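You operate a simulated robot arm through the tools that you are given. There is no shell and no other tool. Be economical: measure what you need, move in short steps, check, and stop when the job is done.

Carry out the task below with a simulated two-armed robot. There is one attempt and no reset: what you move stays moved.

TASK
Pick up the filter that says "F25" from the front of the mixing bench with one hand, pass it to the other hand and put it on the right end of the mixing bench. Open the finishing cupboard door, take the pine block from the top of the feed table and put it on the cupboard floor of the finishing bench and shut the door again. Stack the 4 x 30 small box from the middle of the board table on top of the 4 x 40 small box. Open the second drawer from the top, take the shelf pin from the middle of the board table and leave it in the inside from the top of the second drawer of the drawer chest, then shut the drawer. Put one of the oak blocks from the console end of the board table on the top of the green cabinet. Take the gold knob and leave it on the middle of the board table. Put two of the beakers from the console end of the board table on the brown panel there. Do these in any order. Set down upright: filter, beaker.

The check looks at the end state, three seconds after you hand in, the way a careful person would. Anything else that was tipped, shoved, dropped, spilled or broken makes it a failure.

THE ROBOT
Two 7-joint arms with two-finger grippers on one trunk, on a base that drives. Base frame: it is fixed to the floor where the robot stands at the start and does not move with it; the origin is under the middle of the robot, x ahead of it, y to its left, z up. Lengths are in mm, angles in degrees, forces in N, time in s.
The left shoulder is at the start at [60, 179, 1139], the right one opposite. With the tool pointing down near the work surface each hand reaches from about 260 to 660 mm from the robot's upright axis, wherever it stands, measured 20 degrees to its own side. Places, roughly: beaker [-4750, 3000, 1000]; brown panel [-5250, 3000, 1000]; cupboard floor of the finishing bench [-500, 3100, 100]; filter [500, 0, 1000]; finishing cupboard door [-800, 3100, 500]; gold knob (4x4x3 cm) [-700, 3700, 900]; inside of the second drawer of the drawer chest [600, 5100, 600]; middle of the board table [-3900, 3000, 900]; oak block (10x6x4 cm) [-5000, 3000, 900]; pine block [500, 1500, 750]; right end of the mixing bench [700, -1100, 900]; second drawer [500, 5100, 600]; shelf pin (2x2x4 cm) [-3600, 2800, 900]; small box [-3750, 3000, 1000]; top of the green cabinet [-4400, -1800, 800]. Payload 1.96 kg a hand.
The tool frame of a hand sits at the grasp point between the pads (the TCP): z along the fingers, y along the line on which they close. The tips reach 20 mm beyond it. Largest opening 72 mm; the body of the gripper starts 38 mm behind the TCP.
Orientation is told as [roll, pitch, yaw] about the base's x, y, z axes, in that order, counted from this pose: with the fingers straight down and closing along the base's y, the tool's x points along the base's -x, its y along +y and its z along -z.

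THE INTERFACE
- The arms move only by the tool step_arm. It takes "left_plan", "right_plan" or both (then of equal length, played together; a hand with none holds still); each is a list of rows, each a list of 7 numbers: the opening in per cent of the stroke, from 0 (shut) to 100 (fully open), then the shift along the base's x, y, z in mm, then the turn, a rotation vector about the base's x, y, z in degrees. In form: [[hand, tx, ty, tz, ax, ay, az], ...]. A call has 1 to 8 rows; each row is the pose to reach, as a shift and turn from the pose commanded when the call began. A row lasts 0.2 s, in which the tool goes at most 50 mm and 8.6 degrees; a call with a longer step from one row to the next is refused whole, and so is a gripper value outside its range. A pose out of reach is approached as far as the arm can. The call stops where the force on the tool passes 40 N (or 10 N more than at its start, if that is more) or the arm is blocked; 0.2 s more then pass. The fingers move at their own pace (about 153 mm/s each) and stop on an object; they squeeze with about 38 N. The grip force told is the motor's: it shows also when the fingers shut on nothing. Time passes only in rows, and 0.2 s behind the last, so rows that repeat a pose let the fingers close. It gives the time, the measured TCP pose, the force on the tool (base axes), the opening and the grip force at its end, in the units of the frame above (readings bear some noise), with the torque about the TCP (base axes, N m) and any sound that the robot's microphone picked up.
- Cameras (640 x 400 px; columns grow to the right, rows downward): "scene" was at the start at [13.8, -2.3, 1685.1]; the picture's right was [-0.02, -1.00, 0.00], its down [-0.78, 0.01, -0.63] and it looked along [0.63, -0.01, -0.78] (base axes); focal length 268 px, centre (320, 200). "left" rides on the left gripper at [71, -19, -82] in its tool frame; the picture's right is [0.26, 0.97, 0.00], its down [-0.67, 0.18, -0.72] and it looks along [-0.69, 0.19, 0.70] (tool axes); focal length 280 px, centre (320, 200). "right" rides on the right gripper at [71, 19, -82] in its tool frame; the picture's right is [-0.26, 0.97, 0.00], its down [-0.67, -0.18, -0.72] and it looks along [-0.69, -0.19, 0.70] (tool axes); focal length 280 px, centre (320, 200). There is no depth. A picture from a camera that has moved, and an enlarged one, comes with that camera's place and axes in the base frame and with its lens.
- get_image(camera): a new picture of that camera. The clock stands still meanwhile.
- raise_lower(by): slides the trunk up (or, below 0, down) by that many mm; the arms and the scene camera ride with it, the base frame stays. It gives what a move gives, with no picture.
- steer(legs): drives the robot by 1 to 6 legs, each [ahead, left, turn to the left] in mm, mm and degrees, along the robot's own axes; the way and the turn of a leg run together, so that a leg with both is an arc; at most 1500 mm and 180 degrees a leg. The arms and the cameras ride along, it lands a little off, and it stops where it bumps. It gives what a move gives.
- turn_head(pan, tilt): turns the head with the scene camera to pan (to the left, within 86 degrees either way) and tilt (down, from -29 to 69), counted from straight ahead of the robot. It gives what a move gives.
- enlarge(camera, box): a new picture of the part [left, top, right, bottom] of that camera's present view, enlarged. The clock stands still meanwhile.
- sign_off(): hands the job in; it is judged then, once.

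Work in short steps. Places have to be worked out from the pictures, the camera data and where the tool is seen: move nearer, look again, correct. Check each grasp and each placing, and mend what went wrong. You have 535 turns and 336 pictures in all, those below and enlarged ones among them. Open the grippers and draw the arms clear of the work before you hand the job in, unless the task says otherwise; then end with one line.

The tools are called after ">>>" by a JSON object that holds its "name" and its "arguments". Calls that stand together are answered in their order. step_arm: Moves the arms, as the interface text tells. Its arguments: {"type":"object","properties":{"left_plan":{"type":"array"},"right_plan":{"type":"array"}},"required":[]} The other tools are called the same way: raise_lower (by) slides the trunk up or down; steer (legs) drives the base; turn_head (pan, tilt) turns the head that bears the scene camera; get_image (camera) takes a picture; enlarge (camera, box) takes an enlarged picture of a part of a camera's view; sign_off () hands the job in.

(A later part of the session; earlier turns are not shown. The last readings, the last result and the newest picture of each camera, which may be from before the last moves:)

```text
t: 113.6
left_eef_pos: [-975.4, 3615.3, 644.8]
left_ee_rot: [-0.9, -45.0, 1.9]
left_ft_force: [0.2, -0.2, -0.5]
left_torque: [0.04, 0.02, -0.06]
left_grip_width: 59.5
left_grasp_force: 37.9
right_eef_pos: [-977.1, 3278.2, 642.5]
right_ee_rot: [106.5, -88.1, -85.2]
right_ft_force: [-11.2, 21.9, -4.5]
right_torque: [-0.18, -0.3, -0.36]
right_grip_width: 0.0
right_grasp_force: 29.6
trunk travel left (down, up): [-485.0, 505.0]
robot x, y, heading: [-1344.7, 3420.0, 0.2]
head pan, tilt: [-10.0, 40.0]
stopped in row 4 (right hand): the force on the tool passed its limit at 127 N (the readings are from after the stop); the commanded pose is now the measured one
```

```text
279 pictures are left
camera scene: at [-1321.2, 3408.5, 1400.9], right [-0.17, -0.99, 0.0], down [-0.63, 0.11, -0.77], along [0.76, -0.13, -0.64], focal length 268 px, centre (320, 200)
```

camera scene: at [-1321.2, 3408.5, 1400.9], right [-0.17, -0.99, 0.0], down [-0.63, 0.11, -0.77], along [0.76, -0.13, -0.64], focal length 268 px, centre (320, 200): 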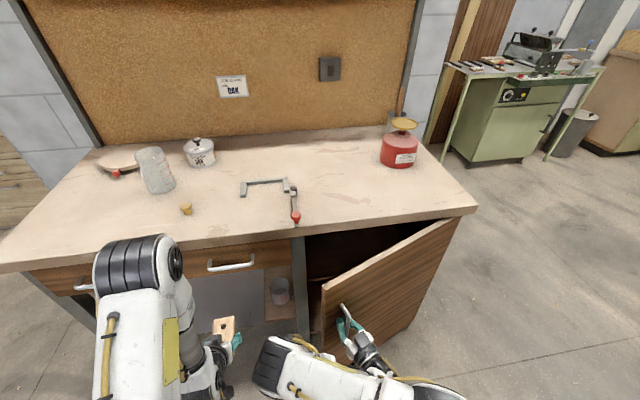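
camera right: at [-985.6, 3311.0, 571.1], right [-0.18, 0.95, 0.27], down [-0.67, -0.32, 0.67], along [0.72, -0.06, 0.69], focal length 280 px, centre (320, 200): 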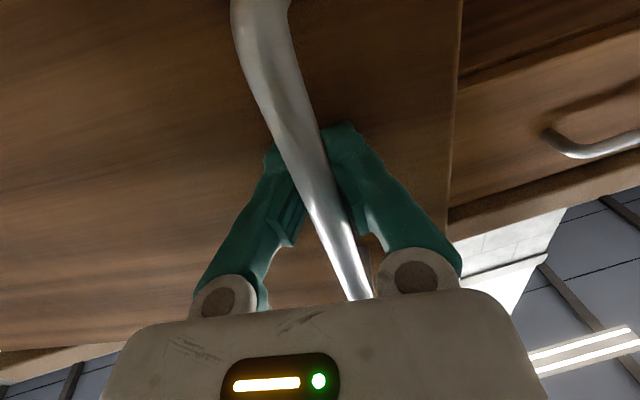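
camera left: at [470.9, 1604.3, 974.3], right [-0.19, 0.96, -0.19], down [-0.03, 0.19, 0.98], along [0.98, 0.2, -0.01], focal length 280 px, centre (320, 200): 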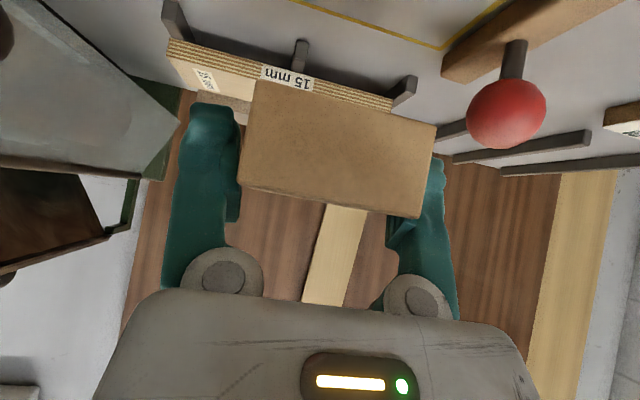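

The door is ~25° open; the hook binds now. I open the fingers and withdraw from the handle; then I'll push the door from its inside edge.

>>> {"name": "step_arm", "arguments": {"right_plan": [[60, 0, 0, 0, 0, 0, 0], [100, 0, 0, 0, 0, 0, 0], [100, 0, 0, 0, 0, 0, 0], [100, -18, -8, 0, 0, 0, 0], [100, -40, -17, 0, 0, 0, 0], [100, -65, -28, 0, 0, 0, 0], [100, -90, -38, 0, 0, 0, 0]]}}

>>> {"name": "get_image", "arguments": {"camera": "right"}}

>>> {"name": "get_image", "arguments": {"camera": "scene"}}

```text
t: 114.9
left_eef_pos: [-973.8, 3615.0, 644.7]
left_ee_rot: [-0.6, -45.0, 1.8]
left_ft_force: [-0.1, -0.2, -0.6]
left_torque: [0.02, -0.02, 0.04]
left_grip_width: 59.1
left_grasp_force: 38.1
right_eef_pos: [-996.6, 3244.3, 661.7]
right_ee_rot: [129.6, -80.1, -118.9]
right_ft_force: [-10.8, 20.0, 1.8]
right_torque: [-0.03, -0.41, 0.14]
right_grip_width: 72.1
right_grasp_force: 0.3
trunk travel left (down, up): [-485.0, 505.0]
robot x, y, heading: [-1342.5, 3423.9, 0.2]
head pan, tilt: [-10.0, 40.0]
stopped in row 6 (right hand): the force on the tool passed its limit at 60 N (the readings are from after the stop); the commanded pose is now the measured one
```

```text
278 pictures are left
camera right: at [-1075.0, 3259.5, 586.4], right [-0.21, 0.9, 0.39], down [-0.72, -0.41, 0.56], along [0.66, -0.16, 0.73], focal length 280 px, centre (320, 200)
```

right: 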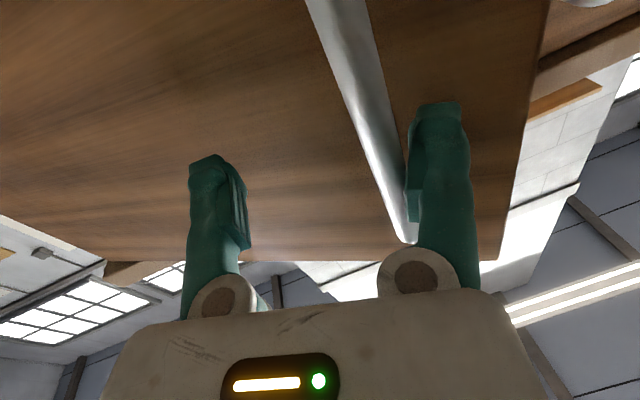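

```text
277 pictures are left
camera scene: at [-1321.5, 3406.8, 1401.1], right [-0.17, -0.99, 0.0], down [-0.63, 0.11, -0.77], along [0.76, -0.13, -0.64], focal length 268 px, centre (320, 200)
```

scene: 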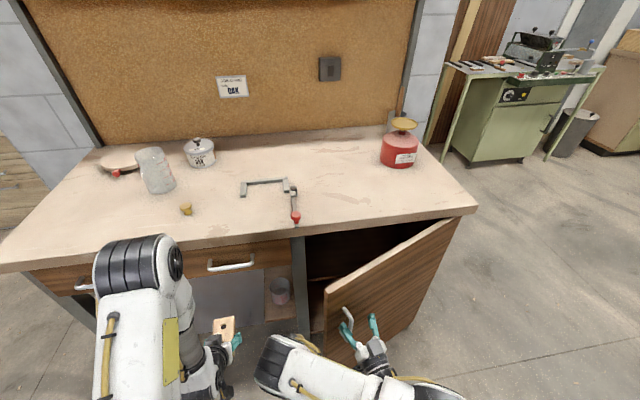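

The left finger presses on the bar. I relieve sideways (+y), then withdraw straight back.

>>> {"name": "step_arm", "arguments": {"right_plan": [[100, -4, 8, 0, 0, 0, 0], [100, -10, 14, 0, 0, 0, 0], [100, -25, 14, 0, 0, 0, 0], [100, -45, 10, 0, 0, 0, 0], [100, -70, 5, 0, 0, 0, 0], [100, -95, 0, 0, 0, 0, 0]]}}

>>> {"name": "get_image", "arguments": {"camera": "right"}}

```text
t: 115.9
left_eef_pos: [-975.8, 3616.7, 644.7]
left_ee_rot: [-0.8, -44.9, 2.0]
left_ft_force: [0.8, 0.6, -1.0]
left_torque: [0.03, 0.04, 0.0]
left_grip_width: 59.0
left_grasp_force: 38.2
right_eef_pos: [-1026.0, 3231.0, 668.5]
right_ee_rot: [130.6, -77.5, -127.8]
right_ft_force: [-8.1, 12.4, -3.1]
right_torque: [-0.25, -0.28, 0.26]
right_grip_width: 72.2
right_grasp_force: 0.1
trunk travel left (down, up): [-485.0, 505.0]
robot x, y, heading: [-1344.9, 3422.0, 0.4]
head pan, tilt: [-10.0, 40.0]
stopped in row 4 (right hand): the force on the tool passed its limit at 49 N (the readings are from after the stop); the commanded pose is now the measured one
```

```text
276 pictures are left
camera right: at [-1099.3, 3258.9, 590.9], right [-0.09, 0.9, 0.42], down [-0.79, -0.32, 0.53], along [0.61, -0.28, 0.74], focal length 280 px, centre (320, 200)
```

right: 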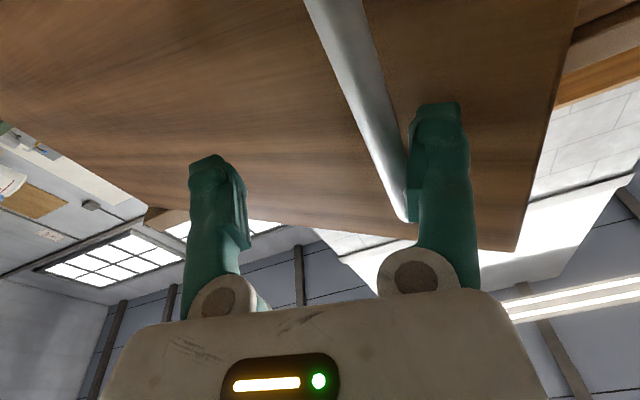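

The left arm shows being pushed a few mm: the right elbow is leaning on it. I move the left arm out to the left and up.

>>> {"name": "step_arm", "arguments": {"left_plan": [[0, 0, 20, 10, 0, 0, 0], [0, 0, 40, 20, 0, 0, 0], [0, 0, 65, 30, 0, 0, 0], [0, 0, 90, 40, 0, 0, 0], [0, 0, 115, 50, 0, 0, 0], [0, 0, 140, 60, 0, 0, 0]]}}

>>> {"name": "turn_head", "arguments": {"pan": 0, "tilt": 60}}

>>> {"name": "get_image", "arguments": {"camera": "scene"}}

```text
t: 117.3
left_eef_pos: [-975.3, 3756.5, 702.7]
left_ee_rot: [-0.8, -45.0, 2.1]
left_ft_force: [-0.5, 0.3, -0.7]
left_torque: [0.0, 0.03, -0.02]
left_grip_width: 58.9
left_grasp_force: 37.7
left hand out of reach, approached as far as the arm can: row 2, 3
right_eef_pos: [-1026.4, 3230.1, 668.0]
right_ee_rot: [130.8, -77.5, -128.2]
right_ft_force: [-9.2, 16.0, -2.0]
right_torque: [-0.32, 0.0, 0.33]
right_grip_width: 72.1
right_grasp_force: 0.1
trunk travel left (down, up): [-485.0, 505.0]
robot x, y, heading: [-1343.7, 3420.8, 0.2]
head pan, tilt: [-10.0, 40.0]
```

```text
t: 118.1
left_eef_pos: [-976.0, 3756.3, 703.8]
left_ee_rot: [-0.7, -45.0, 2.0]
left_ft_force: [-0.2, 0.2, -0.2]
left_torque: [0.01, 0.04, -0.04]
left_grip_width: 58.8
left_grasp_force: 38.0
right_eef_pos: [-1026.9, 3232.0, 667.7]
right_ee_rot: [130.8, -77.4, -128.2]
right_ft_force: [-7.9, 14.2, -0.8]
right_torque: [-0.18, -0.12, 0.28]
right_grip_width: 72.3
right_grasp_force: 0.0
trunk travel left (down, up): [-485.0, 505.0]
robot x, y, heading: [-1341.5, 3427.3, 0.5]
head pan, tilt: [0.0, 60.0]
```

```text
275 pictures are left
camera scene: at [-1338.9, 3423.8, 1374.1], right [0.0, -1.0, 0.0], down [-0.87, 0.0, -0.5], along [0.5, 0.0, -0.87], focal length 268 px, centre (320, 200)
```

scene: 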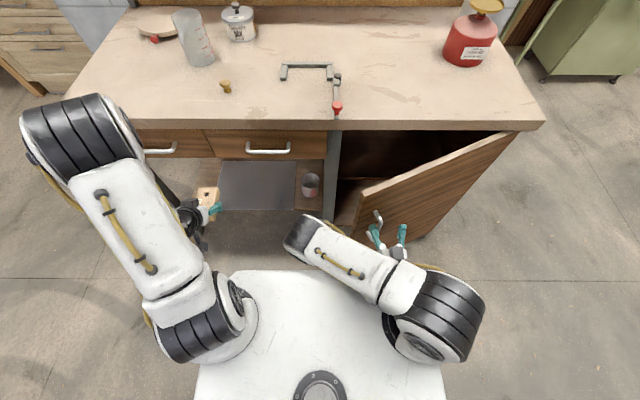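

Arms are apart now. I relieve the bar pressure with +y and back out.

>>> {"name": "step_arm", "arguments": {"right_plan": [[100, -2, 8, 0, 0, 0, 0], [100, -5, 16, 0, 0, 0, 0], [100, -12, 20, 0, 0, 0, 0], [100, -12, 20, 0, 0, 0, 0]]}}

>>> {"name": "get_image", "arguments": {"camera": "right"}}

```text
t: 119.1
left_eef_pos: [-975.6, 3755.3, 703.7]
left_ee_rot: [-0.7, -45.0, 1.9]
left_ft_force: [0.8, -0.2, -0.8]
left_torque: [0.01, 0.03, 0.02]
left_grip_width: 58.7
left_grasp_force: 38.7
right_eef_pos: [-1023.5, 3234.6, 678.3]
right_ee_rot: [145.7, -76.1, -144.0]
right_ft_force: [0.3, 0.0, -0.3]
right_torque: [0.0, 0.01, 0.0]
right_grip_width: 71.9
right_grasp_force: 0.1
trunk travel left (down, up): [-485.0, 505.0]
robot x, y, heading: [-1341.0, 3425.5, 0.4]
head pan, tilt: [0.0, 60.0]
```

```text
274 pictures are left
camera right: at [-1090.3, 3262.2, 596.3], right [-0.09, 0.92, 0.38], down [-0.82, -0.29, 0.49], along [0.56, -0.27, 0.78], focal length 280 px, centre (320, 200)
```

right: 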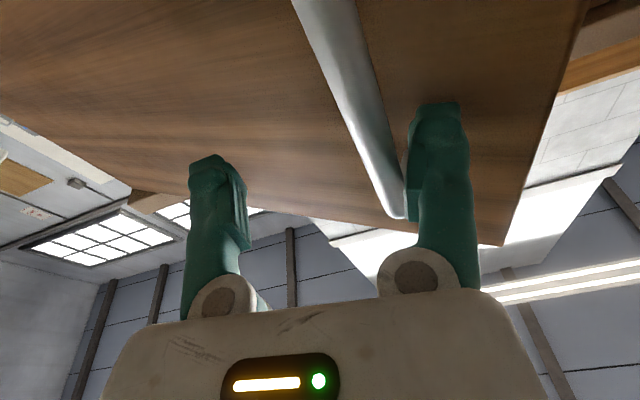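

No contact force now, but the arm seems near a joint limit in this folded pose. I back the base straight away so the open fingers slide off the bar.

>>> {"name": "steer", "arguments": {"legs": [[-120, 0, 0]]}}

>>> {"name": "get_image", "arguments": {"camera": "right"}}

>>> {"name": "get_image", "arguments": {"camera": "scene"}}

```text
t: 120.4
left_eef_pos: [-1095.5, 3755.4, 704.3]
left_ee_rot: [-0.7, -45.1, 2.0]
left_ft_force: [-0.7, 0.6, -0.6]
left_torque: [0.0, 0.0, 0.0]
left_grip_width: 58.6
left_grasp_force: 37.9
right_eef_pos: [-1141.6, 3236.7, 678.6]
right_ee_rot: [145.3, -75.7, -143.2]
right_ft_force: [-0.4, -0.4, -0.1]
right_torque: [0.01, 0.0, 0.01]
right_grip_width: 72.0
right_grasp_force: 0.2
trunk travel left (down, up): [-485.0, 505.0]
robot x, y, heading: [-1464.5, 3421.8, 0.4]
head pan, tilt: [0.0, 60.0]
```

```text
273 pictures are left
camera right: at [-1209.3, 3264.5, 596.8], right [-0.1, 0.92, 0.39], down [-0.83, -0.29, 0.48], along [0.56, -0.28, 0.78], focal length 280 px, centre (320, 200)
```

right: 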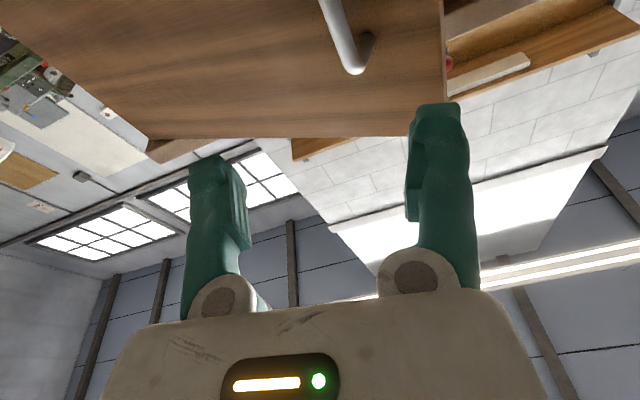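

```text
272 pictures are left
camera scene: at [-1459.0, 3421.5, 1374.1], right [0.0, -1.0, 0.0], down [-0.87, 0.0, -0.5], along [0.5, 0.0, -0.87], focal length 268 px, centre (320, 200)
```

scene: 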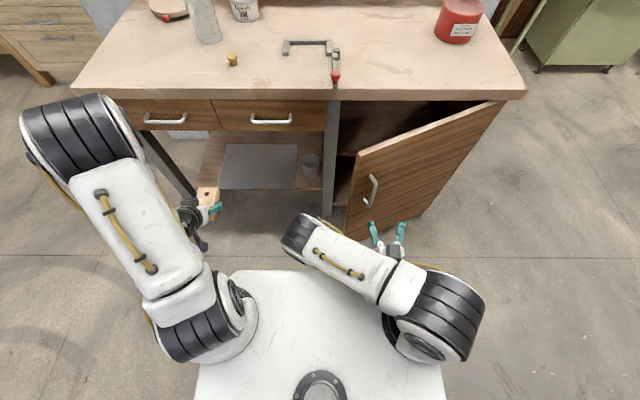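

Free of the handle. Door free edge is near (-998, 3315), 25° open. I shift the base left/back and straighten the hand to go in left of the door edge.

>>> {"name": "steer", "arguments": {"legs": [[-60, 120, 0]]}}

>>> {"name": "step_arm", "arguments": {"right_plan": [[0, 15, 8, -5, -2, 3, 0], [0, 35, 16, -10, -4, 6, 0], [0, 60, 24, -15, -6, 9, 0], [0, 90, 32, -20, -8, 11.5, 0], [0, 120, 38, -20, -8, 11.5, 0], [0, 140, 40, -20, -8, 11.5, 0]]}}

>>> {"name": "get_image", "arguments": {"camera": "scene"}}

```text
t: 121.7
left_eef_pos: [-1156.6, 3876.3, 703.1]
left_ee_rot: [-0.8, -45.1, 2.1]
left_ft_force: [-0.1, 0.4, 0.0]
left_torque: [0.0, -0.02, 0.02]
left_grip_width: 58.5
left_grasp_force: 38.2
right_eef_pos: [-1200.4, 3356.0, 678.4]
right_ee_rot: [145.4, -75.7, -143.4]
right_ft_force: [-0.1, 0.3, 0.6]
right_torque: [0.03, 0.04, -0.04]
right_grip_width: 72.1
right_grasp_force: 0.0
trunk travel left (down, up): [-485.0, 505.0]
robot x, y, heading: [-1522.6, 3540.9, 0.5]
head pan, tilt: [0.0, 60.0]
```

```text
t: 123.1
left_eef_pos: [-1155.5, 3874.7, 704.5]
left_ee_rot: [-0.8, -45.0, 2.0]
left_ft_force: [-0.2, 0.0, -1.5]
left_torque: [0.02, 0.01, -0.03]
left_grip_width: 58.2
left_grasp_force: 38.2
right_eef_pos: [-1061.2, 3396.3, 658.4]
right_ee_rot: [94.0, -89.4, -92.0]
right_ft_force: [-0.3, -0.6, -0.1]
right_torque: [0.0, -0.03, -0.01]
right_grip_width: 0.1
right_grasp_force: 29.9
trunk travel left (down, up): [-485.0, 505.0]
robot x, y, heading: [-1525.4, 3541.8, 0.4]
head pan, tilt: [0.0, 60.0]
```

```text
271 pictures are left
camera scene: at [-1517.7, 3541.3, 1374.0], right [0.01, -1.0, 0.0], down [-0.87, -0.01, -0.5], along [0.5, 0.0, -0.87], focal length 268 px, centre (320, 200)
```

scene: 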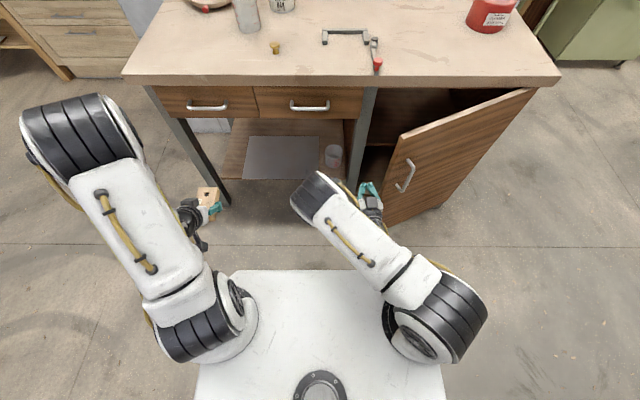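

Fingers are left of the door edge. I move forward into the gap, then sweep right to swing the door.

>>> {"name": "step_arm", "arguments": {"right_plan": [[0, 30, 0, 0, 0, 0, 0], [0, 60, 0, 0, 0, 0, 0], [0, 90, 0, 0, 0, 0, 0], [0, 110, -5, 0, 0, 0, 0], [0, 110, -35, 0, 0, 0, 0], [0, 105, -65, 0, 0, 0, 0], [0, 100, -95, 0, 0, 0, 0], [0, 90, -125, 0, 0, 0, 0]]}}

>>> {"name": "get_image", "arguments": {"camera": "scene"}}

```text
t: 124.3
left_eef_pos: [-1156.5, 3874.5, 703.1]
left_ee_rot: [-0.8, -44.9, 2.0]
left_ft_force: [-0.5, -0.4, -0.9]
left_torque: [-0.02, 0.03, 0.02]
left_grip_width: 58.0
left_grasp_force: 37.6
right_eef_pos: [-951.2, 3365.0, 658.5]
right_ee_rot: [97.6, -89.0, -94.8]
right_ft_force: [0.4, -0.5, 0.0]
right_torque: [-0.02, 0.0, 0.02]
right_grip_width: 0.3
right_grasp_force: 30.3
trunk travel left (down, up): [-485.0, 505.0]
robot x, y, heading: [-1523.8, 3537.6, 0.2]
head pan, tilt: [0.0, 60.0]
stopped in row 6 (right hand): the force on the tool passed its limit at 54 N (the readings are from after the stop); the commanded pose is now the measured one
```

```text
270 pictures are left
camera scene: at [-1517.6, 3541.2, 1374.0], right [0.01, -1.0, 0.0], down [-0.87, -0.01, -0.5], along [0.5, 0.0, -0.87], focal length 268 px, centre (320, 200)
```

scene: 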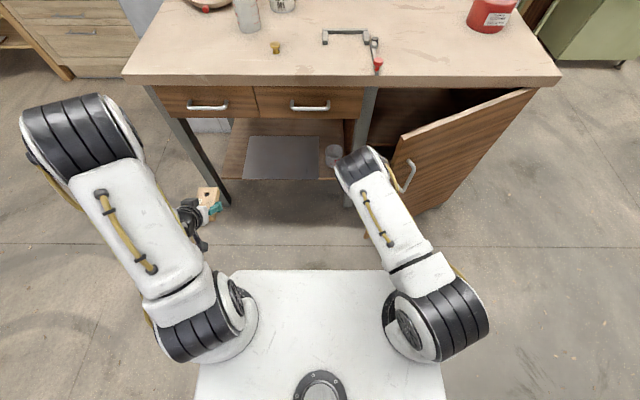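

Contact with the door's edge. I back off a little, yaw the hand to the right so the fingers hook behind the edge.

>>> {"name": "step_arm", "arguments": {"right_plan": [[0, 5, 12, 0, 0, 0, -3], [0, 15, 18, 0, 0, 0, -11], [0, 25, 20, 0, 0, 0, -19], [0, 35, 18, 0, 0, 0, -27], [0, 40, 14, 0, 0, 0, -35], [0, 45, 5, 0, 0, 0, -42], [0, 45, -5, 0, 0, 0, -48]]}}

>>> {"name": "get_image", "arguments": {"camera": "right"}}

>>> {"name": "get_image", "arguments": {"camera": "scene"}}

```text
t: 125.9
left_eef_pos: [-1157.4, 3875.3, 703.7]
left_ee_rot: [-0.7, -44.9, 2.0]
left_ft_force: [0.6, 0.3, -1.6]
left_torque: [0.02, 0.04, 0.02]
left_grip_width: 57.7
left_grasp_force: 38.1
right_eef_pos: [-906.4, 3359.1, 659.5]
right_ee_rot: [96.2, -88.9, -141.6]
right_ft_force: [-0.6, -0.2, -0.5]
right_torque: [0.01, -0.03, -0.02]
right_grip_width: 0.3
right_grasp_force: 29.5
trunk travel left (down, up): [-485.0, 505.0]
robot x, y, heading: [-1525.4, 3539.0, 0.4]
head pan, tilt: [0.0, 60.0]
```

```text
269 pictures are left
camera right: at [-949.7, 3432.0, 588.6], right [0.68, 0.68, 0.28], down [-0.64, 0.37, 0.67], along [0.35, -0.64, 0.69], focal length 280 px, centre (320, 200)
```

right: 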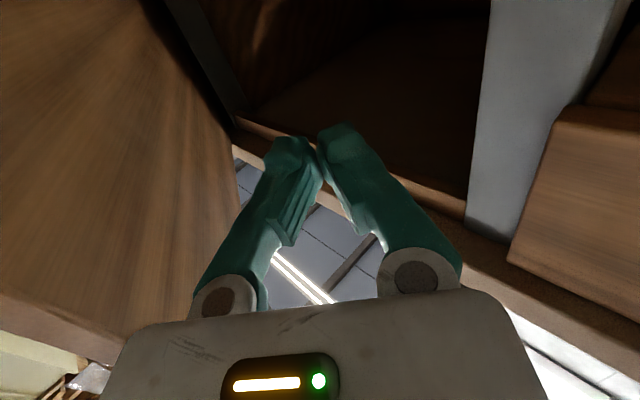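

```text
268 pictures are left
camera scene: at [-1517.8, 3541.3, 1374.0], right [0.01, -1.0, 0.0], down [-0.87, -0.01, -0.5], along [0.5, 0.0, -0.87], focal length 268 px, centre (320, 200)
```

scene: 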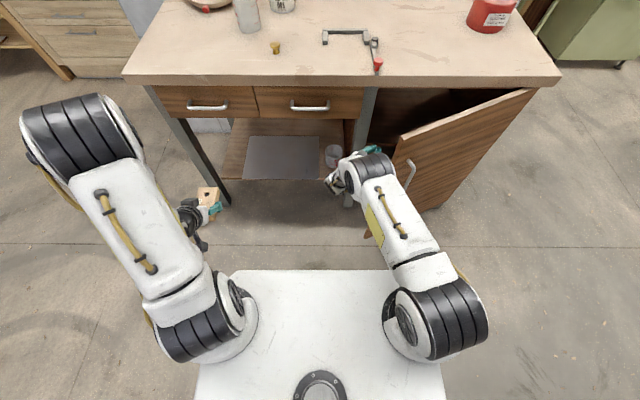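

The hand is in the gap behind the edge. I move right a bit further, then pull toward −x to swing the door.

>>> {"name": "step_arm", "arguments": {"right_plan": [[0, 0, -15, 0, 0, 0, 0], [0, 0, -30, 0, 0, 0, 0], [0, 0, -45, 0, 0, 0, 0], [0, -10, -52, 0, 0, 0, 0], [0, -20, -56, 0, 0, 0, 0], [0, -30, -60, 0, 0, 0, 0], [0, -40, -65, 0, 0, 0, 0], [0, -50, -70, 0, 0, 0, 0]]}}

>>> {"name": "get_image", "arguments": {"camera": "scene"}}

```text
t: 127.7
left_eef_pos: [-1156.4, 3876.2, 703.2]
left_ee_rot: [-0.8, -45.0, 1.9]
left_ft_force: [0.6, 0.6, -0.2]
left_torque: [0.03, 0.01, 0.01]
left_grip_width: 57.8
left_grasp_force: 37.9
right_eef_pos: [-957.4, 3290.0, 657.9]
right_ee_rot: [99.2, -89.1, -144.6]
right_ft_force: [-1.2, -0.4, 0.2]
right_torque: [-0.03, 0.02, -0.02]
right_grip_width: 0.0
right_grasp_force: 29.6
trunk travel left (down, up): [-485.0, 505.0]
robot x, y, heading: [-1521.6, 3545.8, 0.4]
head pan, tilt: [0.0, 60.0]
```

```text
267 pictures are left
camera scene: at [-1518.0, 3541.4, 1374.0], right [0.01, -1.0, 0.0], down [-0.87, -0.01, -0.5], along [0.5, 0.0, -0.87], focal length 268 px, centre (320, 200)
```

scene: 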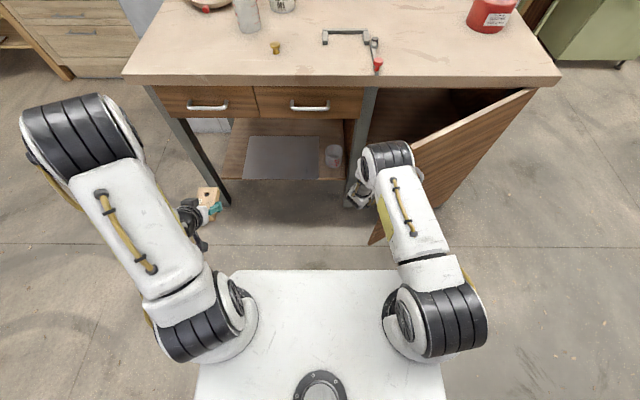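

The door swings. I continue along its arc.

>>> {"name": "step_arm", "arguments": {"right_plan": [[0, -12, -8, 0, 0, 0, 0], [0, -24, -16, 0, 0, 0, 0], [0, -36, -25, 0, 0, 0, 0], [0, -47, -35, 0, 0, 0, 0], [0, -58, -46, 0, 0, 0, 0], [0, -68, -58, 0, 0, 0, 0], [0, -77, -70, 0, 0, 0, 0], [0, -86, -83, 0, 0, 0, 0]]}}

>>> {"name": "step_arm", "arguments": {"right_plan": [[0, -8, -14, 0, 0, 0, 0], [0, -16, -28, 0, 0, 0, 0], [0, -23, -42, 0, 0, 0, 0], [0, -29, -57, 0, 0, 0, 0], [0, -34, -72, 0, 0, 0, 0], [0, -38, -87, 0, 0, 0, 0], [0, -41, -102, 0, 0, 0, 0], [0, -43, -117, 0, 0, 0, 0]]}}

>>> {"name": "get_image", "arguments": {"camera": "scene"}}

```text
t: 129.5
left_eef_pos: [-1156.8, 3875.5, 703.8]
left_ee_rot: [-0.6, -45.0, 2.0]
left_ft_force: [0.2, -0.4, -1.0]
left_torque: [0.03, 0.02, -0.04]
left_grip_width: 57.4
left_grasp_force: 38.2
right_eef_pos: [-1043.7, 3206.3, 658.3]
right_ee_rot: [99.8, -88.9, -145.0]
right_ft_force: [0.2, 0.2, 1.1]
right_torque: [0.02, 0.04, 0.02]
right_grip_width: 0.1
right_grasp_force: 29.3
trunk travel left (down, up): [-485.0, 505.0]
robot x, y, heading: [-1524.5, 3543.8, 0.3]
head pan, tilt: [0.0, 60.0]
```

```text
t: 131.3
left_eef_pos: [-1155.8, 3874.1, 703.4]
left_ee_rot: [-0.7, -45.0, 2.0]
left_ft_force: [-0.2, -0.3, -0.8]
left_torque: [0.0, 0.02, 0.03]
left_grip_width: 57.2
left_grasp_force: 38.0
right_eef_pos: [-1085.8, 3089.2, 657.6]
right_ee_rot: [98.6, -89.1, -143.9]
right_ft_force: [1.1, -0.1, 0.2]
right_torque: [-0.03, -0.01, 0.02]
right_grip_width: 0.2
right_grasp_force: 29.8
trunk travel left (down, up): [-485.0, 505.0]
robot x, y, heading: [-1518.9, 3540.2, 0.4]
head pan, tilt: [0.0, 60.0]
```

```text
266 pictures are left
camera scene: at [-1517.9, 3541.1, 1374.0], right [0.01, -1.0, 0.0], down [-0.87, -0.01, -0.5], along [0.5, 0.0, -0.87], focal length 268 px, centre (320, 200)
```

scene: 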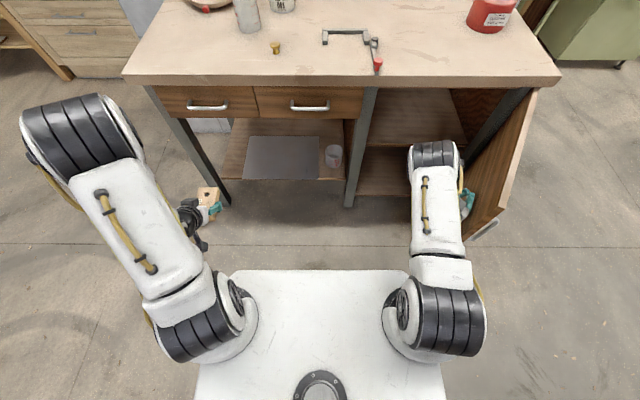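

Door is about 75° open. One more push to open it past 90°.

>>> {"name": "step_arm", "arguments": {"right_plan": [[0, 0, -15, 0, 0, 0, 0], [0, 0, -30, 0, 0, 0, 0], [0, 0, -45, 0, 0, 0, 0], [0, 0, -60, 0, 0, 0, 0], [0, 0, -75, 0, 0, 0, 0], [0, 0, -90, 0, 0, 0, 0], [0, 0, -105, 0, 0, 0, 0], [0, 0, -120, 0, 0, 0, 0]]}}

>>> {"name": "get_image", "arguments": {"camera": "scene"}}

```text
t: 133.1
left_eef_pos: [-1156.0, 3874.8, 704.2]
left_ee_rot: [-0.6, -45.0, 2.0]
left_ft_force: [-0.2, 0.0, -1.3]
left_torque: [-0.02, 0.05, -0.02]
left_grip_width: 57.1
left_grasp_force: 37.7
right_eef_pos: [-1084.5, 2968.6, 659.0]
right_ee_rot: [98.8, -89.0, -143.9]
right_ft_force: [0.0, 0.3, 0.7]
right_torque: [-0.03, 0.02, 0.03]
right_grip_width: 0.0
right_grasp_force: 29.4
trunk travel left (down, up): [-485.0, 505.0]
robot x, y, heading: [-1523.6, 3540.8, 0.4]
head pan, tilt: [0.0, 60.0]
```

```text
265 pictures are left
camera scene: at [-1517.9, 3541.1, 1374.0], right [0.01, -1.0, 0.0], down [-0.87, -0.01, -0.5], along [0.5, 0.0, -0.87], focal length 268 px, centre (320, 200)
```

scene: 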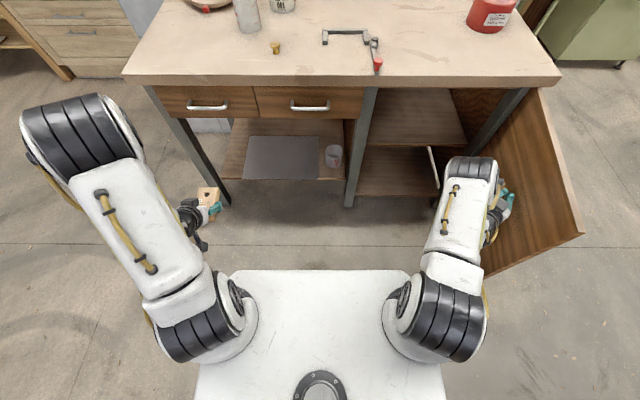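

The door stands open past 90°. I tuck the right hand, and check the block in the left hand.

>>> {"name": "step_arm", "arguments": {"right_plan": [[0, -15, 20, 0, 0, 0, 0], [0, -40, 50, 0, 0, 0, 0], [0, -70, 85, 0, 0, 0, 0], [0, -100, 120, 0, 0, 0, 0], [0, -125, 155, 0, 0, 0, 0], [0, -145, 190, 0, 0, 0, 0]]}}

>>> {"name": "get_image", "arguments": {"camera": "left"}}

>>> {"name": "get_image", "arguments": {"camera": "scene"}}

```text
t: 134.5
left_eef_pos: [-1157.0, 3875.9, 703.4]
left_ee_rot: [-0.8, -45.0, 2.1]
left_ft_force: [0.1, -0.1, -2.7]
left_torque: [-0.01, 0.05, -0.02]
left_grip_width: 57.0
left_grasp_force: 37.7
right_eef_pos: [-1229.6, 3160.1, 658.8]
right_ee_rot: [103.8, -89.1, -149.0]
right_ft_force: [0.1, 0.5, -0.3]
right_torque: [-0.01, 0.02, -0.02]
right_grip_width: 0.1
right_grasp_force: 29.2
trunk travel left (down, up): [-485.0, 505.0]
robot x, y, heading: [-1523.3, 3542.6, 0.4]
head pan, tilt: [0.0, 60.0]
```

```text
264 pictures are left
camera left: at [-1263.3, 3855.6, 712.5], right [-0.21, 0.96, -0.19], down [-0.03, 0.19, 0.98], along [0.98, 0.21, -0.01], focal length 280 px, centre (320, 200)
```

left: 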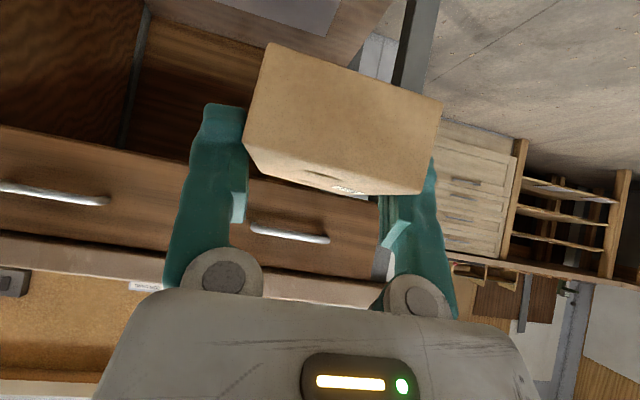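

```text
263 pictures are left
camera scene: at [-1517.6, 3542.7, 1374.1], right [0.01, -1.0, 0.0], down [-0.87, -0.01, -0.5], along [0.5, 0.0, -0.87], focal length 268 px, centre (320, 200)
```

scene: 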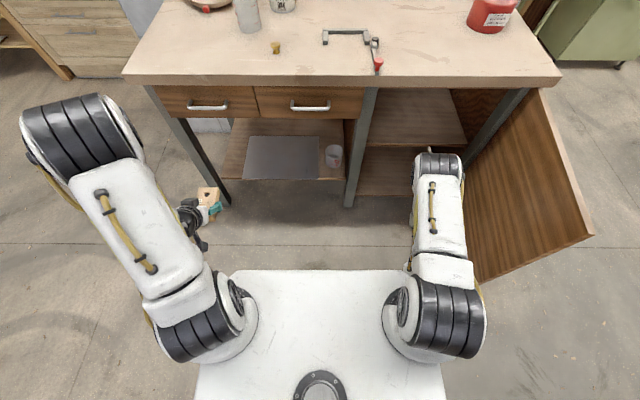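

The block has sagged slightly but holds. I lower the trunk and drive to the open cupboard.

>>> {"name": "raise_lower", "arguments": {"by": -390}}

>>> {"name": "steer", "arguments": {"legs": [[130, -200, 0]]}}

>>> {"name": "step_arm", "arguments": {"left_plan": [[0, 0, -30, -10, 0, 0, 0], [0, 0, -65, -20, 0, 0, 0], [0, 0, -100, -30, 0, 0, 0], [0, 0, -140, -40, 0, 0, 0], [0, 0, -180, -50, 0, 0, 0], [0, 0, -220, -60, 0, 0, 0], [0, 0, -260, -65, 0, 0, 0], [0, 0, -300, -70, 0, 0, 0]]}}

>>> {"name": "get_image", "arguments": {"camera": "scene"}}

>>> {"name": "get_image", "arguments": {"camera": "left"}}

```text
t: 138.3
left_eef_pos: [-1156.1, 3876.2, 313.3]
left_ee_rot: [-0.8, -45.0, 2.0]
left_ft_force: [-0.2, 0.0, -0.9]
left_torque: [-0.02, 0.02, 0.01]
left_grip_width: 56.9
left_grasp_force: 38.1
right_eef_pos: [-1229.0, 3159.9, 267.5]
right_ee_rot: [99.0, -89.1, -144.2]
right_ft_force: [-0.2, -0.2, -0.8]
right_torque: [0.0, 0.01, -0.01]
right_grip_width: 0.1
right_grasp_force: 29.2
trunk travel left (down, up): [-95.0, 895.0]
robot x, y, heading: [-1520.5, 3540.9, 0.3]
head pan, tilt: [0.0, 60.0]
```

```text
t: 140.1
left_eef_pos: [-1025.6, 3676.5, 312.7]
left_ee_rot: [-0.6, -45.0, 2.1]
left_ft_force: [-0.2, -0.4, -0.6]
left_torque: [-0.01, 0.04, 0.03]
left_grip_width: 56.8
left_grasp_force: 38.3
right_eef_pos: [-1096.4, 2960.0, 267.2]
right_ee_rot: [99.0, -89.1, -144.4]
right_ft_force: [0.1, 0.0, 0.3]
right_torque: [0.02, -0.02, -0.01]
right_grip_width: 0.1
right_grasp_force: 29.8
trunk travel left (down, up): [-95.0, 895.0]
robot x, y, heading: [-1388.2, 3340.4, 0.5]
head pan, tilt: [0.0, 60.0]
```

```text
t: 141.9
left_eef_pos: [-1025.9, 3376.0, 244.0]
left_ee_rot: [-0.7, -45.0, 2.2]
left_ft_force: [-0.4, -0.6, -0.5]
left_torque: [0.02, 0.03, -0.02]
left_grip_width: 56.7
left_grasp_force: 37.9
left hand out of reach, approached as far as the arm can: row 2, 3, 4, 5
right_eef_pos: [-1097.6, 2960.4, 267.5]
right_ee_rot: [98.8, -89.1, -144.1]
right_ft_force: [-0.2, 0.0, 0.6]
right_torque: [0.01, -0.02, 0.02]
right_grip_width: 0.1
right_grasp_force: 30.4
trunk travel left (down, up): [-95.0, 895.0]
robot x, y, heading: [-1392.4, 3342.2, 0.5]
head pan, tilt: [0.0, 60.0]
```

```text
262 pictures are left
camera scene: at [-1386.0, 3341.3, 984.0], right [0.01, -1.0, 0.0], down [-0.87, -0.01, -0.5], along [0.5, 0.0, -0.87], focal length 268 px, centre (320, 200)
```

scene: 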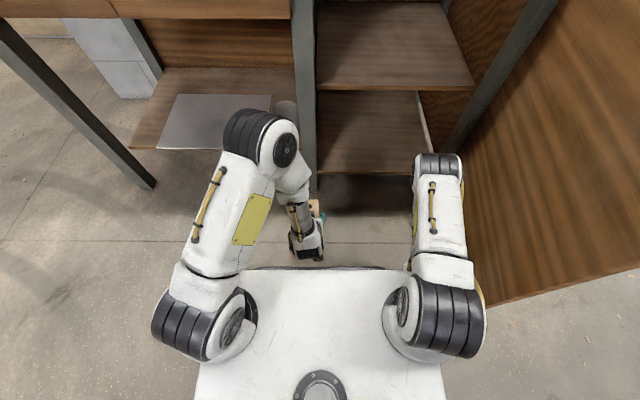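

```text
261 pictures are left
camera left: at [-1131.9, 3354.5, 253.8], right [-0.21, 0.96, -0.19], down [-0.03, 0.19, 0.98], along [0.98, 0.22, -0.01], focal length 280 px, centre (320, 200)
```

left: 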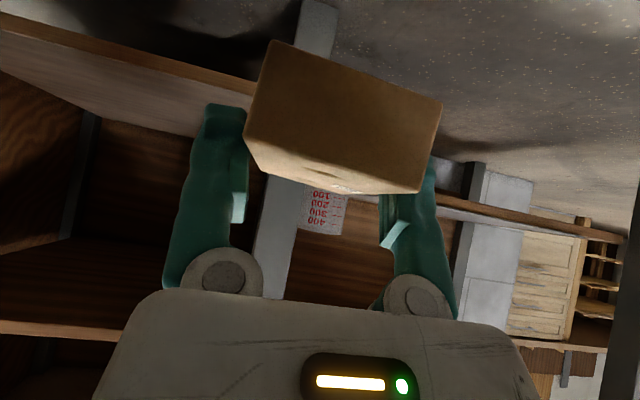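

The opening lies between y≈2890 and 3345, floor at z≈145. I bring the right hand inward, nudge the base forward/right, then line the left hand up with y≈3200.

>>> {"name": "step_arm", "arguments": {"right_plan": [[0, 0, 25, 0, 0, 0, 0], [0, 0, 50, 0, 0, 0, 0], [0, 0, 75, 0, 0, 0, 0], [0, 0, 90, 0, 0, 0, 0]]}}

>>> {"name": "steer", "arguments": {"legs": [[60, -60, 0]]}}

>>> {"name": "step_arm", "arguments": {"left_plan": [[0, 0, -25, 0, 0, 0, 0], [0, 0, -50, 0, 0, 0, 0], [0, 15, -75, 0, 0, 0, 0], [0, 30, -95, 0, 0, 0, 0], [0, 45, -110, 0, 0, 0, 0], [0, 60, -115, 0, 0, 0, 0]]}}

>>> {"name": "get_image", "arguments": {"camera": "left"}}

>>> {"name": "get_image", "arguments": {"camera": "scene"}}

```text
t: 142.7
left_eef_pos: [-1024.7, 3376.2, 245.7]
left_ee_rot: [-0.8, -45.0, 2.1]
left_ft_force: [-0.3, -0.3, -0.6]
left_torque: [0.01, 0.01, -0.01]
left_grip_width: 56.5
left_grasp_force: 38.4
right_eef_pos: [-1099.0, 2984.9, 297.7]
right_ee_rot: [-141.0, -80.3, 95.2]
right_ft_force: [-0.2, -0.4, 0.8]
right_torque: [0.01, 0.03, -0.03]
right_grip_width: 0.1
right_grasp_force: 28.6
trunk travel left (down, up): [-95.0, 895.0]
robot x, y, heading: [-1392.8, 3343.1, 0.6]
head pan, tilt: [0.0, 60.0]
stopped in row 4 (right hand): the arm was blocked; the commanded pose is now the measured one
```

```text
t: 143.8
left_eef_pos: [-965.0, 3316.5, 245.2]
left_ee_rot: [-0.9, -45.2, 2.1]
left_ft_force: [0.7, 0.0, -1.0]
left_torque: [0.02, 0.02, 0.04]
left_grip_width: 56.3
left_grasp_force: 38.2
right_eef_pos: [-1039.4, 2925.3, 299.8]
right_ee_rot: [-141.2, -80.2, 95.3]
right_ft_force: [-0.7, -0.2, 0.4]
right_torque: [0.0, 0.0, 0.02]
right_grip_width: 0.0
right_grasp_force: 28.9
trunk travel left (down, up): [-95.0, 895.0]
robot x, y, heading: [-1330.8, 3280.2, 0.3]
head pan, tilt: [0.0, 60.0]
```

```text
t: 145.2
left_eef_pos: [-906.4, 3201.1, 244.9]
left_ee_rot: [-0.8, -44.9, 2.1]
left_ft_force: [-0.1, 0.6, -1.3]
left_torque: [-0.01, 0.03, 0.01]
left_grip_width: 56.4
left_grasp_force: 37.7
right_eef_pos: [-1040.3, 2924.0, 298.4]
right_ee_rot: [-140.8, -80.2, 94.8]
right_ft_force: [-0.1, 0.0, 0.0]
right_torque: [0.01, -0.01, 0.03]
right_grip_width: 0.1
right_grasp_force: 29.4
trunk travel left (down, up): [-95.0, 895.0]
robot x, y, heading: [-1330.8, 3283.0, 0.1]
head pan, tilt: [0.0, 60.0]
```

```text
260 pictures are left
camera left: at [-1012.4, 3180.5, 254.1], right [-0.21, 0.96, -0.19], down [-0.04, 0.19, 0.98], along [0.98, 0.21, -0.01], focal length 280 px, centre (320, 200)
```

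left: 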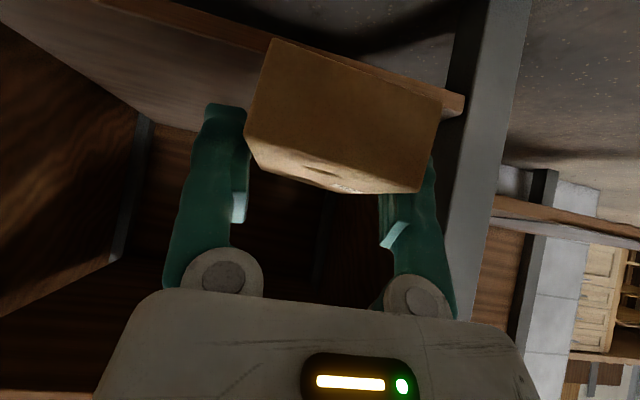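

```text
259 pictures are left
camera scene: at [-1327.1, 3282.4, 984.1], right [0.01, -1.0, 0.0], down [-0.87, -0.01, -0.5], along [0.5, 0.0, -0.87], focal length 268 px, centre (320, 200)
```

scene: 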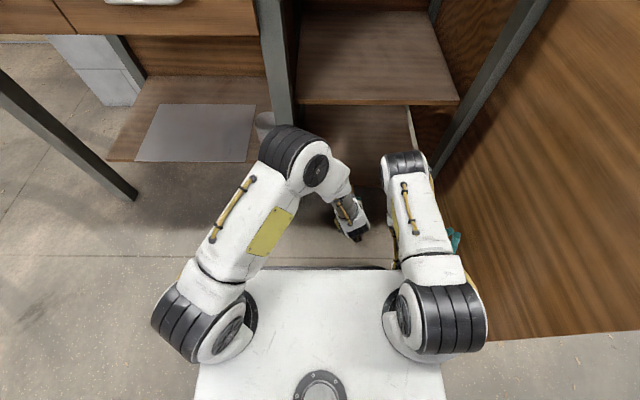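

Lined up at y=3200. To keep the left elbow clear of the post, I back the base 100 mm and reach in with a straighter arm, checking on the way.

>>> {"name": "steer", "arguments": {"legs": [[-100, 0, 0]]}}

>>> {"name": "step_arm", "arguments": {"left_plan": [[0, 30, 0, 0, 0, 0, 0], [0, 60, 0, 0, 0, 0, 0], [0, 90, 0, 0, 0, 0, 0], [0, 120, 0, 0, 0, 0, 0], [0, 150, 0, 0, 0, 0, 0], [0, 180, 0, 0, 0, 0, 0]]}}

>>> {"name": "get_image", "arguments": {"camera": "scene"}}

>>> {"name": "get_image", "arguments": {"camera": "left"}}

```text
t: 146.3
left_eef_pos: [-1005.1, 3201.4, 246.5]
left_ee_rot: [-0.8, -45.2, 2.2]
left_ft_force: [-0.1, -0.6, -0.7]
left_torque: [0.03, 0.04, 0.01]
left_grip_width: 56.2
left_grasp_force: 38.3
right_eef_pos: [-1139.0, 2924.6, 299.5]
right_ee_rot: [-140.8, -80.2, 95.0]
right_ft_force: [0.3, 0.2, 0.8]
right_torque: [0.04, -0.01, -0.01]
right_grip_width: 0.2
right_grasp_force: 30.2
trunk travel left (down, up): [-95.0, 895.0]
robot x, y, heading: [-1430.8, 3280.3, 0.6]
head pan, tilt: [0.0, 60.0]
```

```text
t: 147.8
left_eef_pos: [-824.2, 3200.9, 245.0]
left_ee_rot: [-0.7, -45.1, 2.1]
left_ft_force: [0.4, -0.6, -1.1]
left_torque: [0.02, 0.01, 0.03]
left_grip_width: 56.1
left_grasp_force: 38.0
right_eef_pos: [-1138.5, 2923.7, 298.8]
right_ee_rot: [-140.5, -80.1, 94.6]
right_ft_force: [1.2, -0.4, -0.3]
right_torque: [-0.03, 0.0, 0.0]
right_grip_width: 0.0
right_grasp_force: 29.9
trunk travel left (down, up): [-95.0, 895.0]
robot x, y, heading: [-1430.6, 3281.2, 0.3]
head pan, tilt: [0.0, 60.0]
```

```text
258 pictures are left
camera scene: at [-1426.2, 3281.0, 984.1], right [0.01, -1.0, 0.0], down [-0.87, -0.01, -0.5], along [0.5, 0.0, -0.87], focal length 268 px, centre (320, 200)
```

scene: 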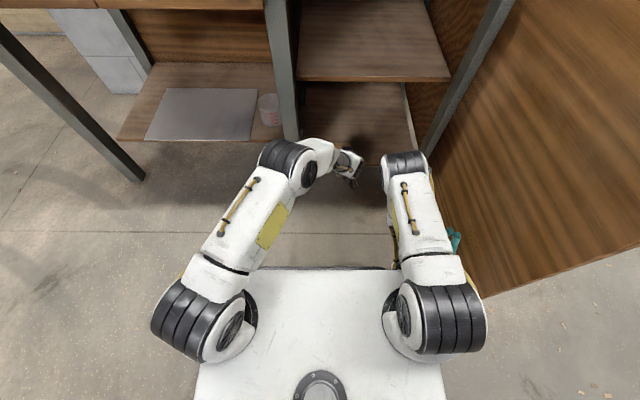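

```text
257 pictures are left
camera left: at [-931.5, 3180.0, 253.9], right [-0.21, 0.96, -0.19], down [-0.04, 0.19, 0.98], along [0.98, 0.21, -0.01], focal length 280 px, centre (320, 200)
```

left: 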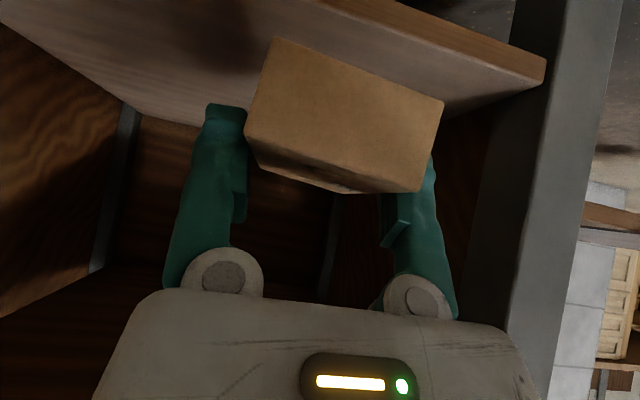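

Elbow clear. I reach further in to x≈-715.

>>> {"name": "step_arm", "arguments": {"left_plan": [[0, 25, 0, 0, 0, 0, 0], [0, 50, 0, 0, 0, 0, 0], [0, 75, 0, 0, 0, 0, 0], [0, 95, 0, 0, 0, 0, 0], [0, 112, 0, -10, 0, 0, 0], [0, 112, 0, -25, 0, 0, 0], [0, 112, 0, -40, 0, 0, 0]]}}

>>> {"name": "get_image", "arguments": {"camera": "scene"}}

>>> {"name": "get_image", "arguments": {"camera": "left"}}

```text
t: 149.3
left_eef_pos: [-741.2, 3205.4, 244.9]
left_ee_rot: [-0.6, -45.0, 2.1]
left_ft_force: [-0.4, 0.2, -1.4]
left_torque: [-0.01, 0.04, -0.02]
left_grip_width: 56.3
left_grasp_force: 37.9
left hand out of reach, approached as far as the arm can: row 4, 5, 6, 7
right_eef_pos: [-1139.0, 2923.5, 299.1]
right_ee_rot: [-140.7, -80.1, 94.9]
right_ft_force: [0.4, -0.4, 0.2]
right_torque: [0.03, 0.01, 0.02]
right_grip_width: 0.1
right_grasp_force: 29.7
trunk travel left (down, up): [-95.0, 895.0]
robot x, y, heading: [-1431.2, 3283.8, 0.5]
head pan, tilt: [0.0, 60.0]
```

```text
256 pictures are left
camera scene: at [-1426.2, 3281.2, 984.2], right [0.01, -1.0, 0.0], down [-0.87, -0.01, -0.5], along [0.5, 0.0, -0.87], focal length 268 px, centre (320, 200)
```

scene: 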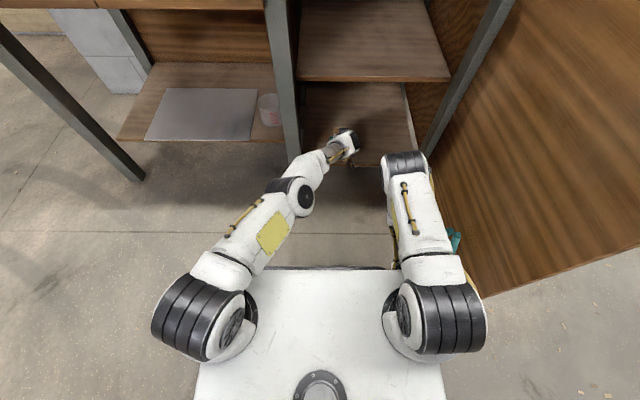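

```text
255 pictures are left
camera left: at [-848.9, 3184.9, 253.5], right [-0.21, 0.96, -0.19], down [-0.03, 0.19, 0.98], along [0.98, 0.22, -0.01], focal length 280 px, centre (320, 200)
```

left: 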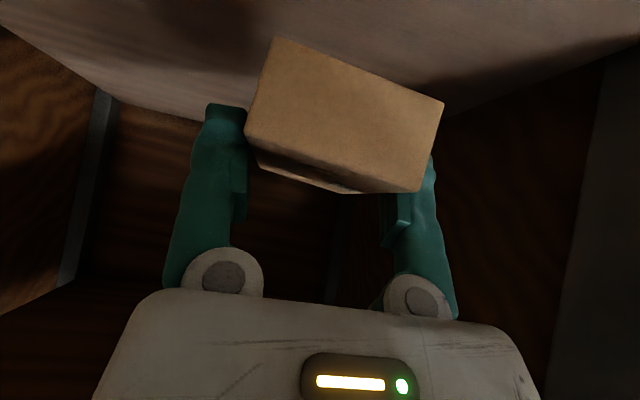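

Arm is at full stretch at x=-741. I drive forward 50 and lower with the trunk.

>>> {"name": "steer", "arguments": {"legs": [[50, 0, 0]]}}

>>> {"name": "raise_lower", "arguments": {"by": -58}}

>>> {"name": "get_image", "arguments": {"camera": "left"}}

```text
t: 150.3
left_eef_pos: [-691.2, 3206.9, 244.7]
left_ee_rot: [-0.8, -45.0, 2.1]
left_ft_force: [-0.1, -0.6, -0.8]
left_torque: [0.0, 0.02, -0.04]
left_grip_width: 56.4
left_grasp_force: 38.1
right_eef_pos: [-1088.1, 2924.7, 298.8]
right_ee_rot: [-140.8, -80.1, 94.8]
right_ft_force: [0.7, 0.1, 0.2]
right_torque: [-0.02, 0.0, 0.02]
right_grip_width: 0.0
right_grasp_force: 29.3
trunk travel left (down, up): [-95.0, 895.0]
robot x, y, heading: [-1378.0, 3280.8, 0.6]
head pan, tilt: [0.0, 60.0]
```

```text
t: 151.3
left_eef_pos: [-691.1, 3206.7, 191.0]
left_ee_rot: [-1.0, -45.4, 2.3]
left_ft_force: [-0.4, -0.4, -1.0]
left_torque: [0.0, 0.0, -0.02]
left_grip_width: 56.1
left_grasp_force: 38.2
right_eef_pos: [-1090.3, 2904.5, 258.2]
right_ee_rot: [-140.8, -75.8, 94.4]
right_ft_force: [-0.1, -0.1, 0.0]
right_torque: [-0.02, -0.02, 0.01]
right_grip_width: 0.0
right_grasp_force: 29.3
trunk travel left (down, up): [-37.0, 953.0]
robot x, y, heading: [-1380.7, 3284.9, 0.5]
head pan, tilt: [0.0, 60.0]
```

```text
254 pictures are left
camera left: at [-798.7, 3185.3, 199.2], right [-0.21, 0.96, -0.2], down [-0.04, 0.19, 0.98], along [0.98, 0.22, 0.0], focal length 280 px, centre (320, 200)
```

left: 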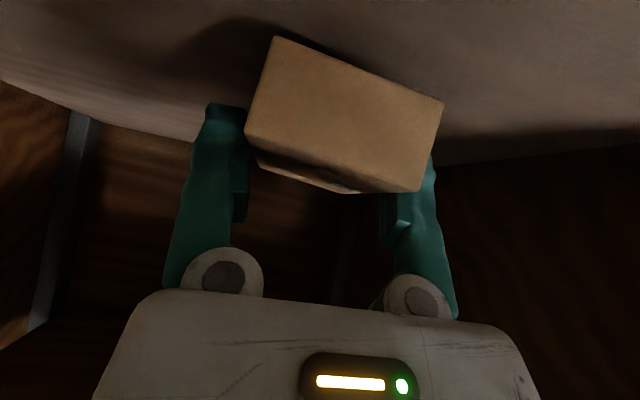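

The right arm appears to rest against the base; I raise it a little while creeping the block down to the floor.

>>> {"name": "step_arm", "arguments": {"left_plan": [[0, 0, 0, -4, 0, 0, 0], [0, 0, 0, -8, 0, 0, 0], [0, 0, 0, -11, 0, 0, 0], [0, 0, 0, -13, 0, 0, 0], [0, 0, 0, -15, 0, 0, 0], [0, 0, 0, -17, 0, 0, 0]], "right_plan": [[0, 0, 0, 10, 0, 0, 0], [0, 0, 0, 20, 0, 0, 0], [0, 0, 0, 30, 0, 0, 0], [0, 0, 0, 40, 0, 0, 0], [0, 0, 0, 50, 0, 0, 0], [0, 0, 0, 60, 0, 0, 0]]}}

>>> {"name": "get_image", "arguments": {"camera": "left"}}

```text
t: 152.7
left_eef_pos: [-694.0, 3208.0, 176.5]
left_ee_rot: [-0.9, -45.3, 2.3]
left_ft_force: [-5.3, 0.2, 29.6]
left_torque: [-0.81, 0.97, -0.12]
left_grip_width: 56.3
left_grasp_force: 37.6
left hand out of reach, approached as far as the arm can: row 4, 5, 6
right_eef_pos: [-1079.9, 2922.3, 303.2]
right_ee_rot: [-151.4, -79.7, 105.7]
right_ft_force: [0.3, 0.7, 0.2]
right_torque: [0.01, -0.01, 0.01]
right_grip_width: 0.2
right_grasp_force: 29.3
trunk travel left (down, up): [-37.0, 953.0]
robot x, y, heading: [-1381.2, 3283.0, 0.5]
head pan, tilt: [0.0, 60.0]
```

```text
253 pictures are left
camera left: at [-800.7, 3187.0, 184.7], right [-0.21, 0.96, -0.2], down [-0.04, 0.19, 0.98], along [0.98, 0.22, 0.0], focal length 280 px, centre (320, 200)
```

left: 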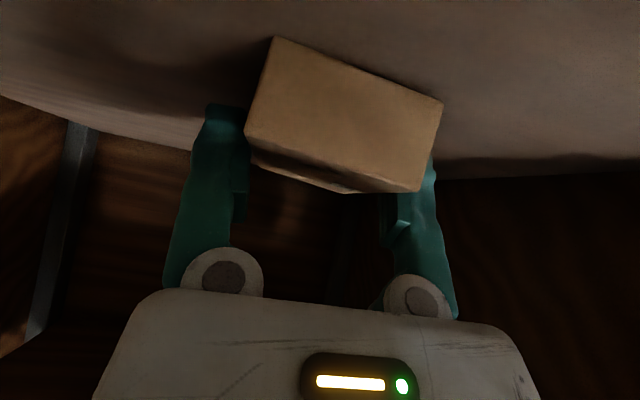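

Block is on the floor (30 N). I release and back out along the slant.

>>> {"name": "step_arm", "arguments": {"left_plan": [[100, 0, 0, 0, 0, 0, 0], [100, 0, 0, 0, 0, 0, 0], [100, 0, 0, 0, 0, 0, 0], [100, -15, 0, 15, 0, 0, 0], [100, -35, 0, 35, 0, 0, 0], [100, -60, 0, 55, 0, 0, 0], [100, -95, 0, 65, 0, 0, 0], [100, -135, 0, 70, 0, 0, 0]]}}

>>> {"name": "get_image", "arguments": {"camera": "left"}}

```text
t: 154.5
left_eef_pos: [-828.4, 3208.4, 243.7]
left_ee_rot: [-0.8, -45.0, 2.3]
left_ft_force: [0.2, 0.2, -0.4]
left_torque: [0.01, -0.01, -0.04]
left_grip_width: 71.8
left_grasp_force: 0.1
right_eef_pos: [-1079.0, 2922.8, 302.4]
right_ee_rot: [-151.1, -79.6, 105.3]
right_ft_force: [0.1, 0.9, 0.3]
right_torque: [0.0, 0.02, -0.01]
right_grip_width: 0.4
right_grasp_force: 29.7
trunk travel left (down, up): [-37.0, 953.0]
robot x, y, heading: [-1380.8, 3277.6, 0.5]
head pan, tilt: [0.0, 60.0]
```

```text
252 pictures are left
camera left: at [-936.0, 3187.7, 251.8], right [-0.21, 0.96, -0.2], down [-0.04, 0.19, 0.98], along [0.98, 0.22, -0.01], focal length 280 px, centre (320, 200)
```

left: 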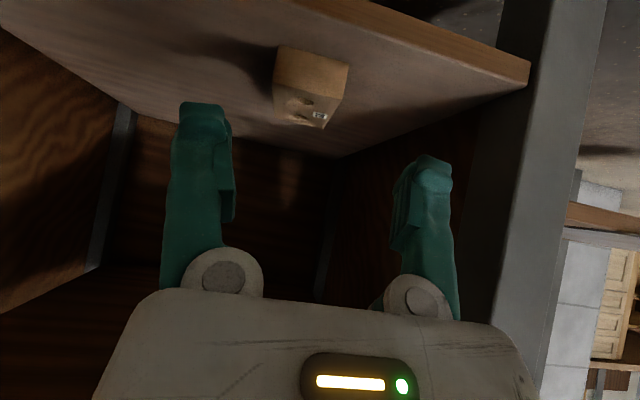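

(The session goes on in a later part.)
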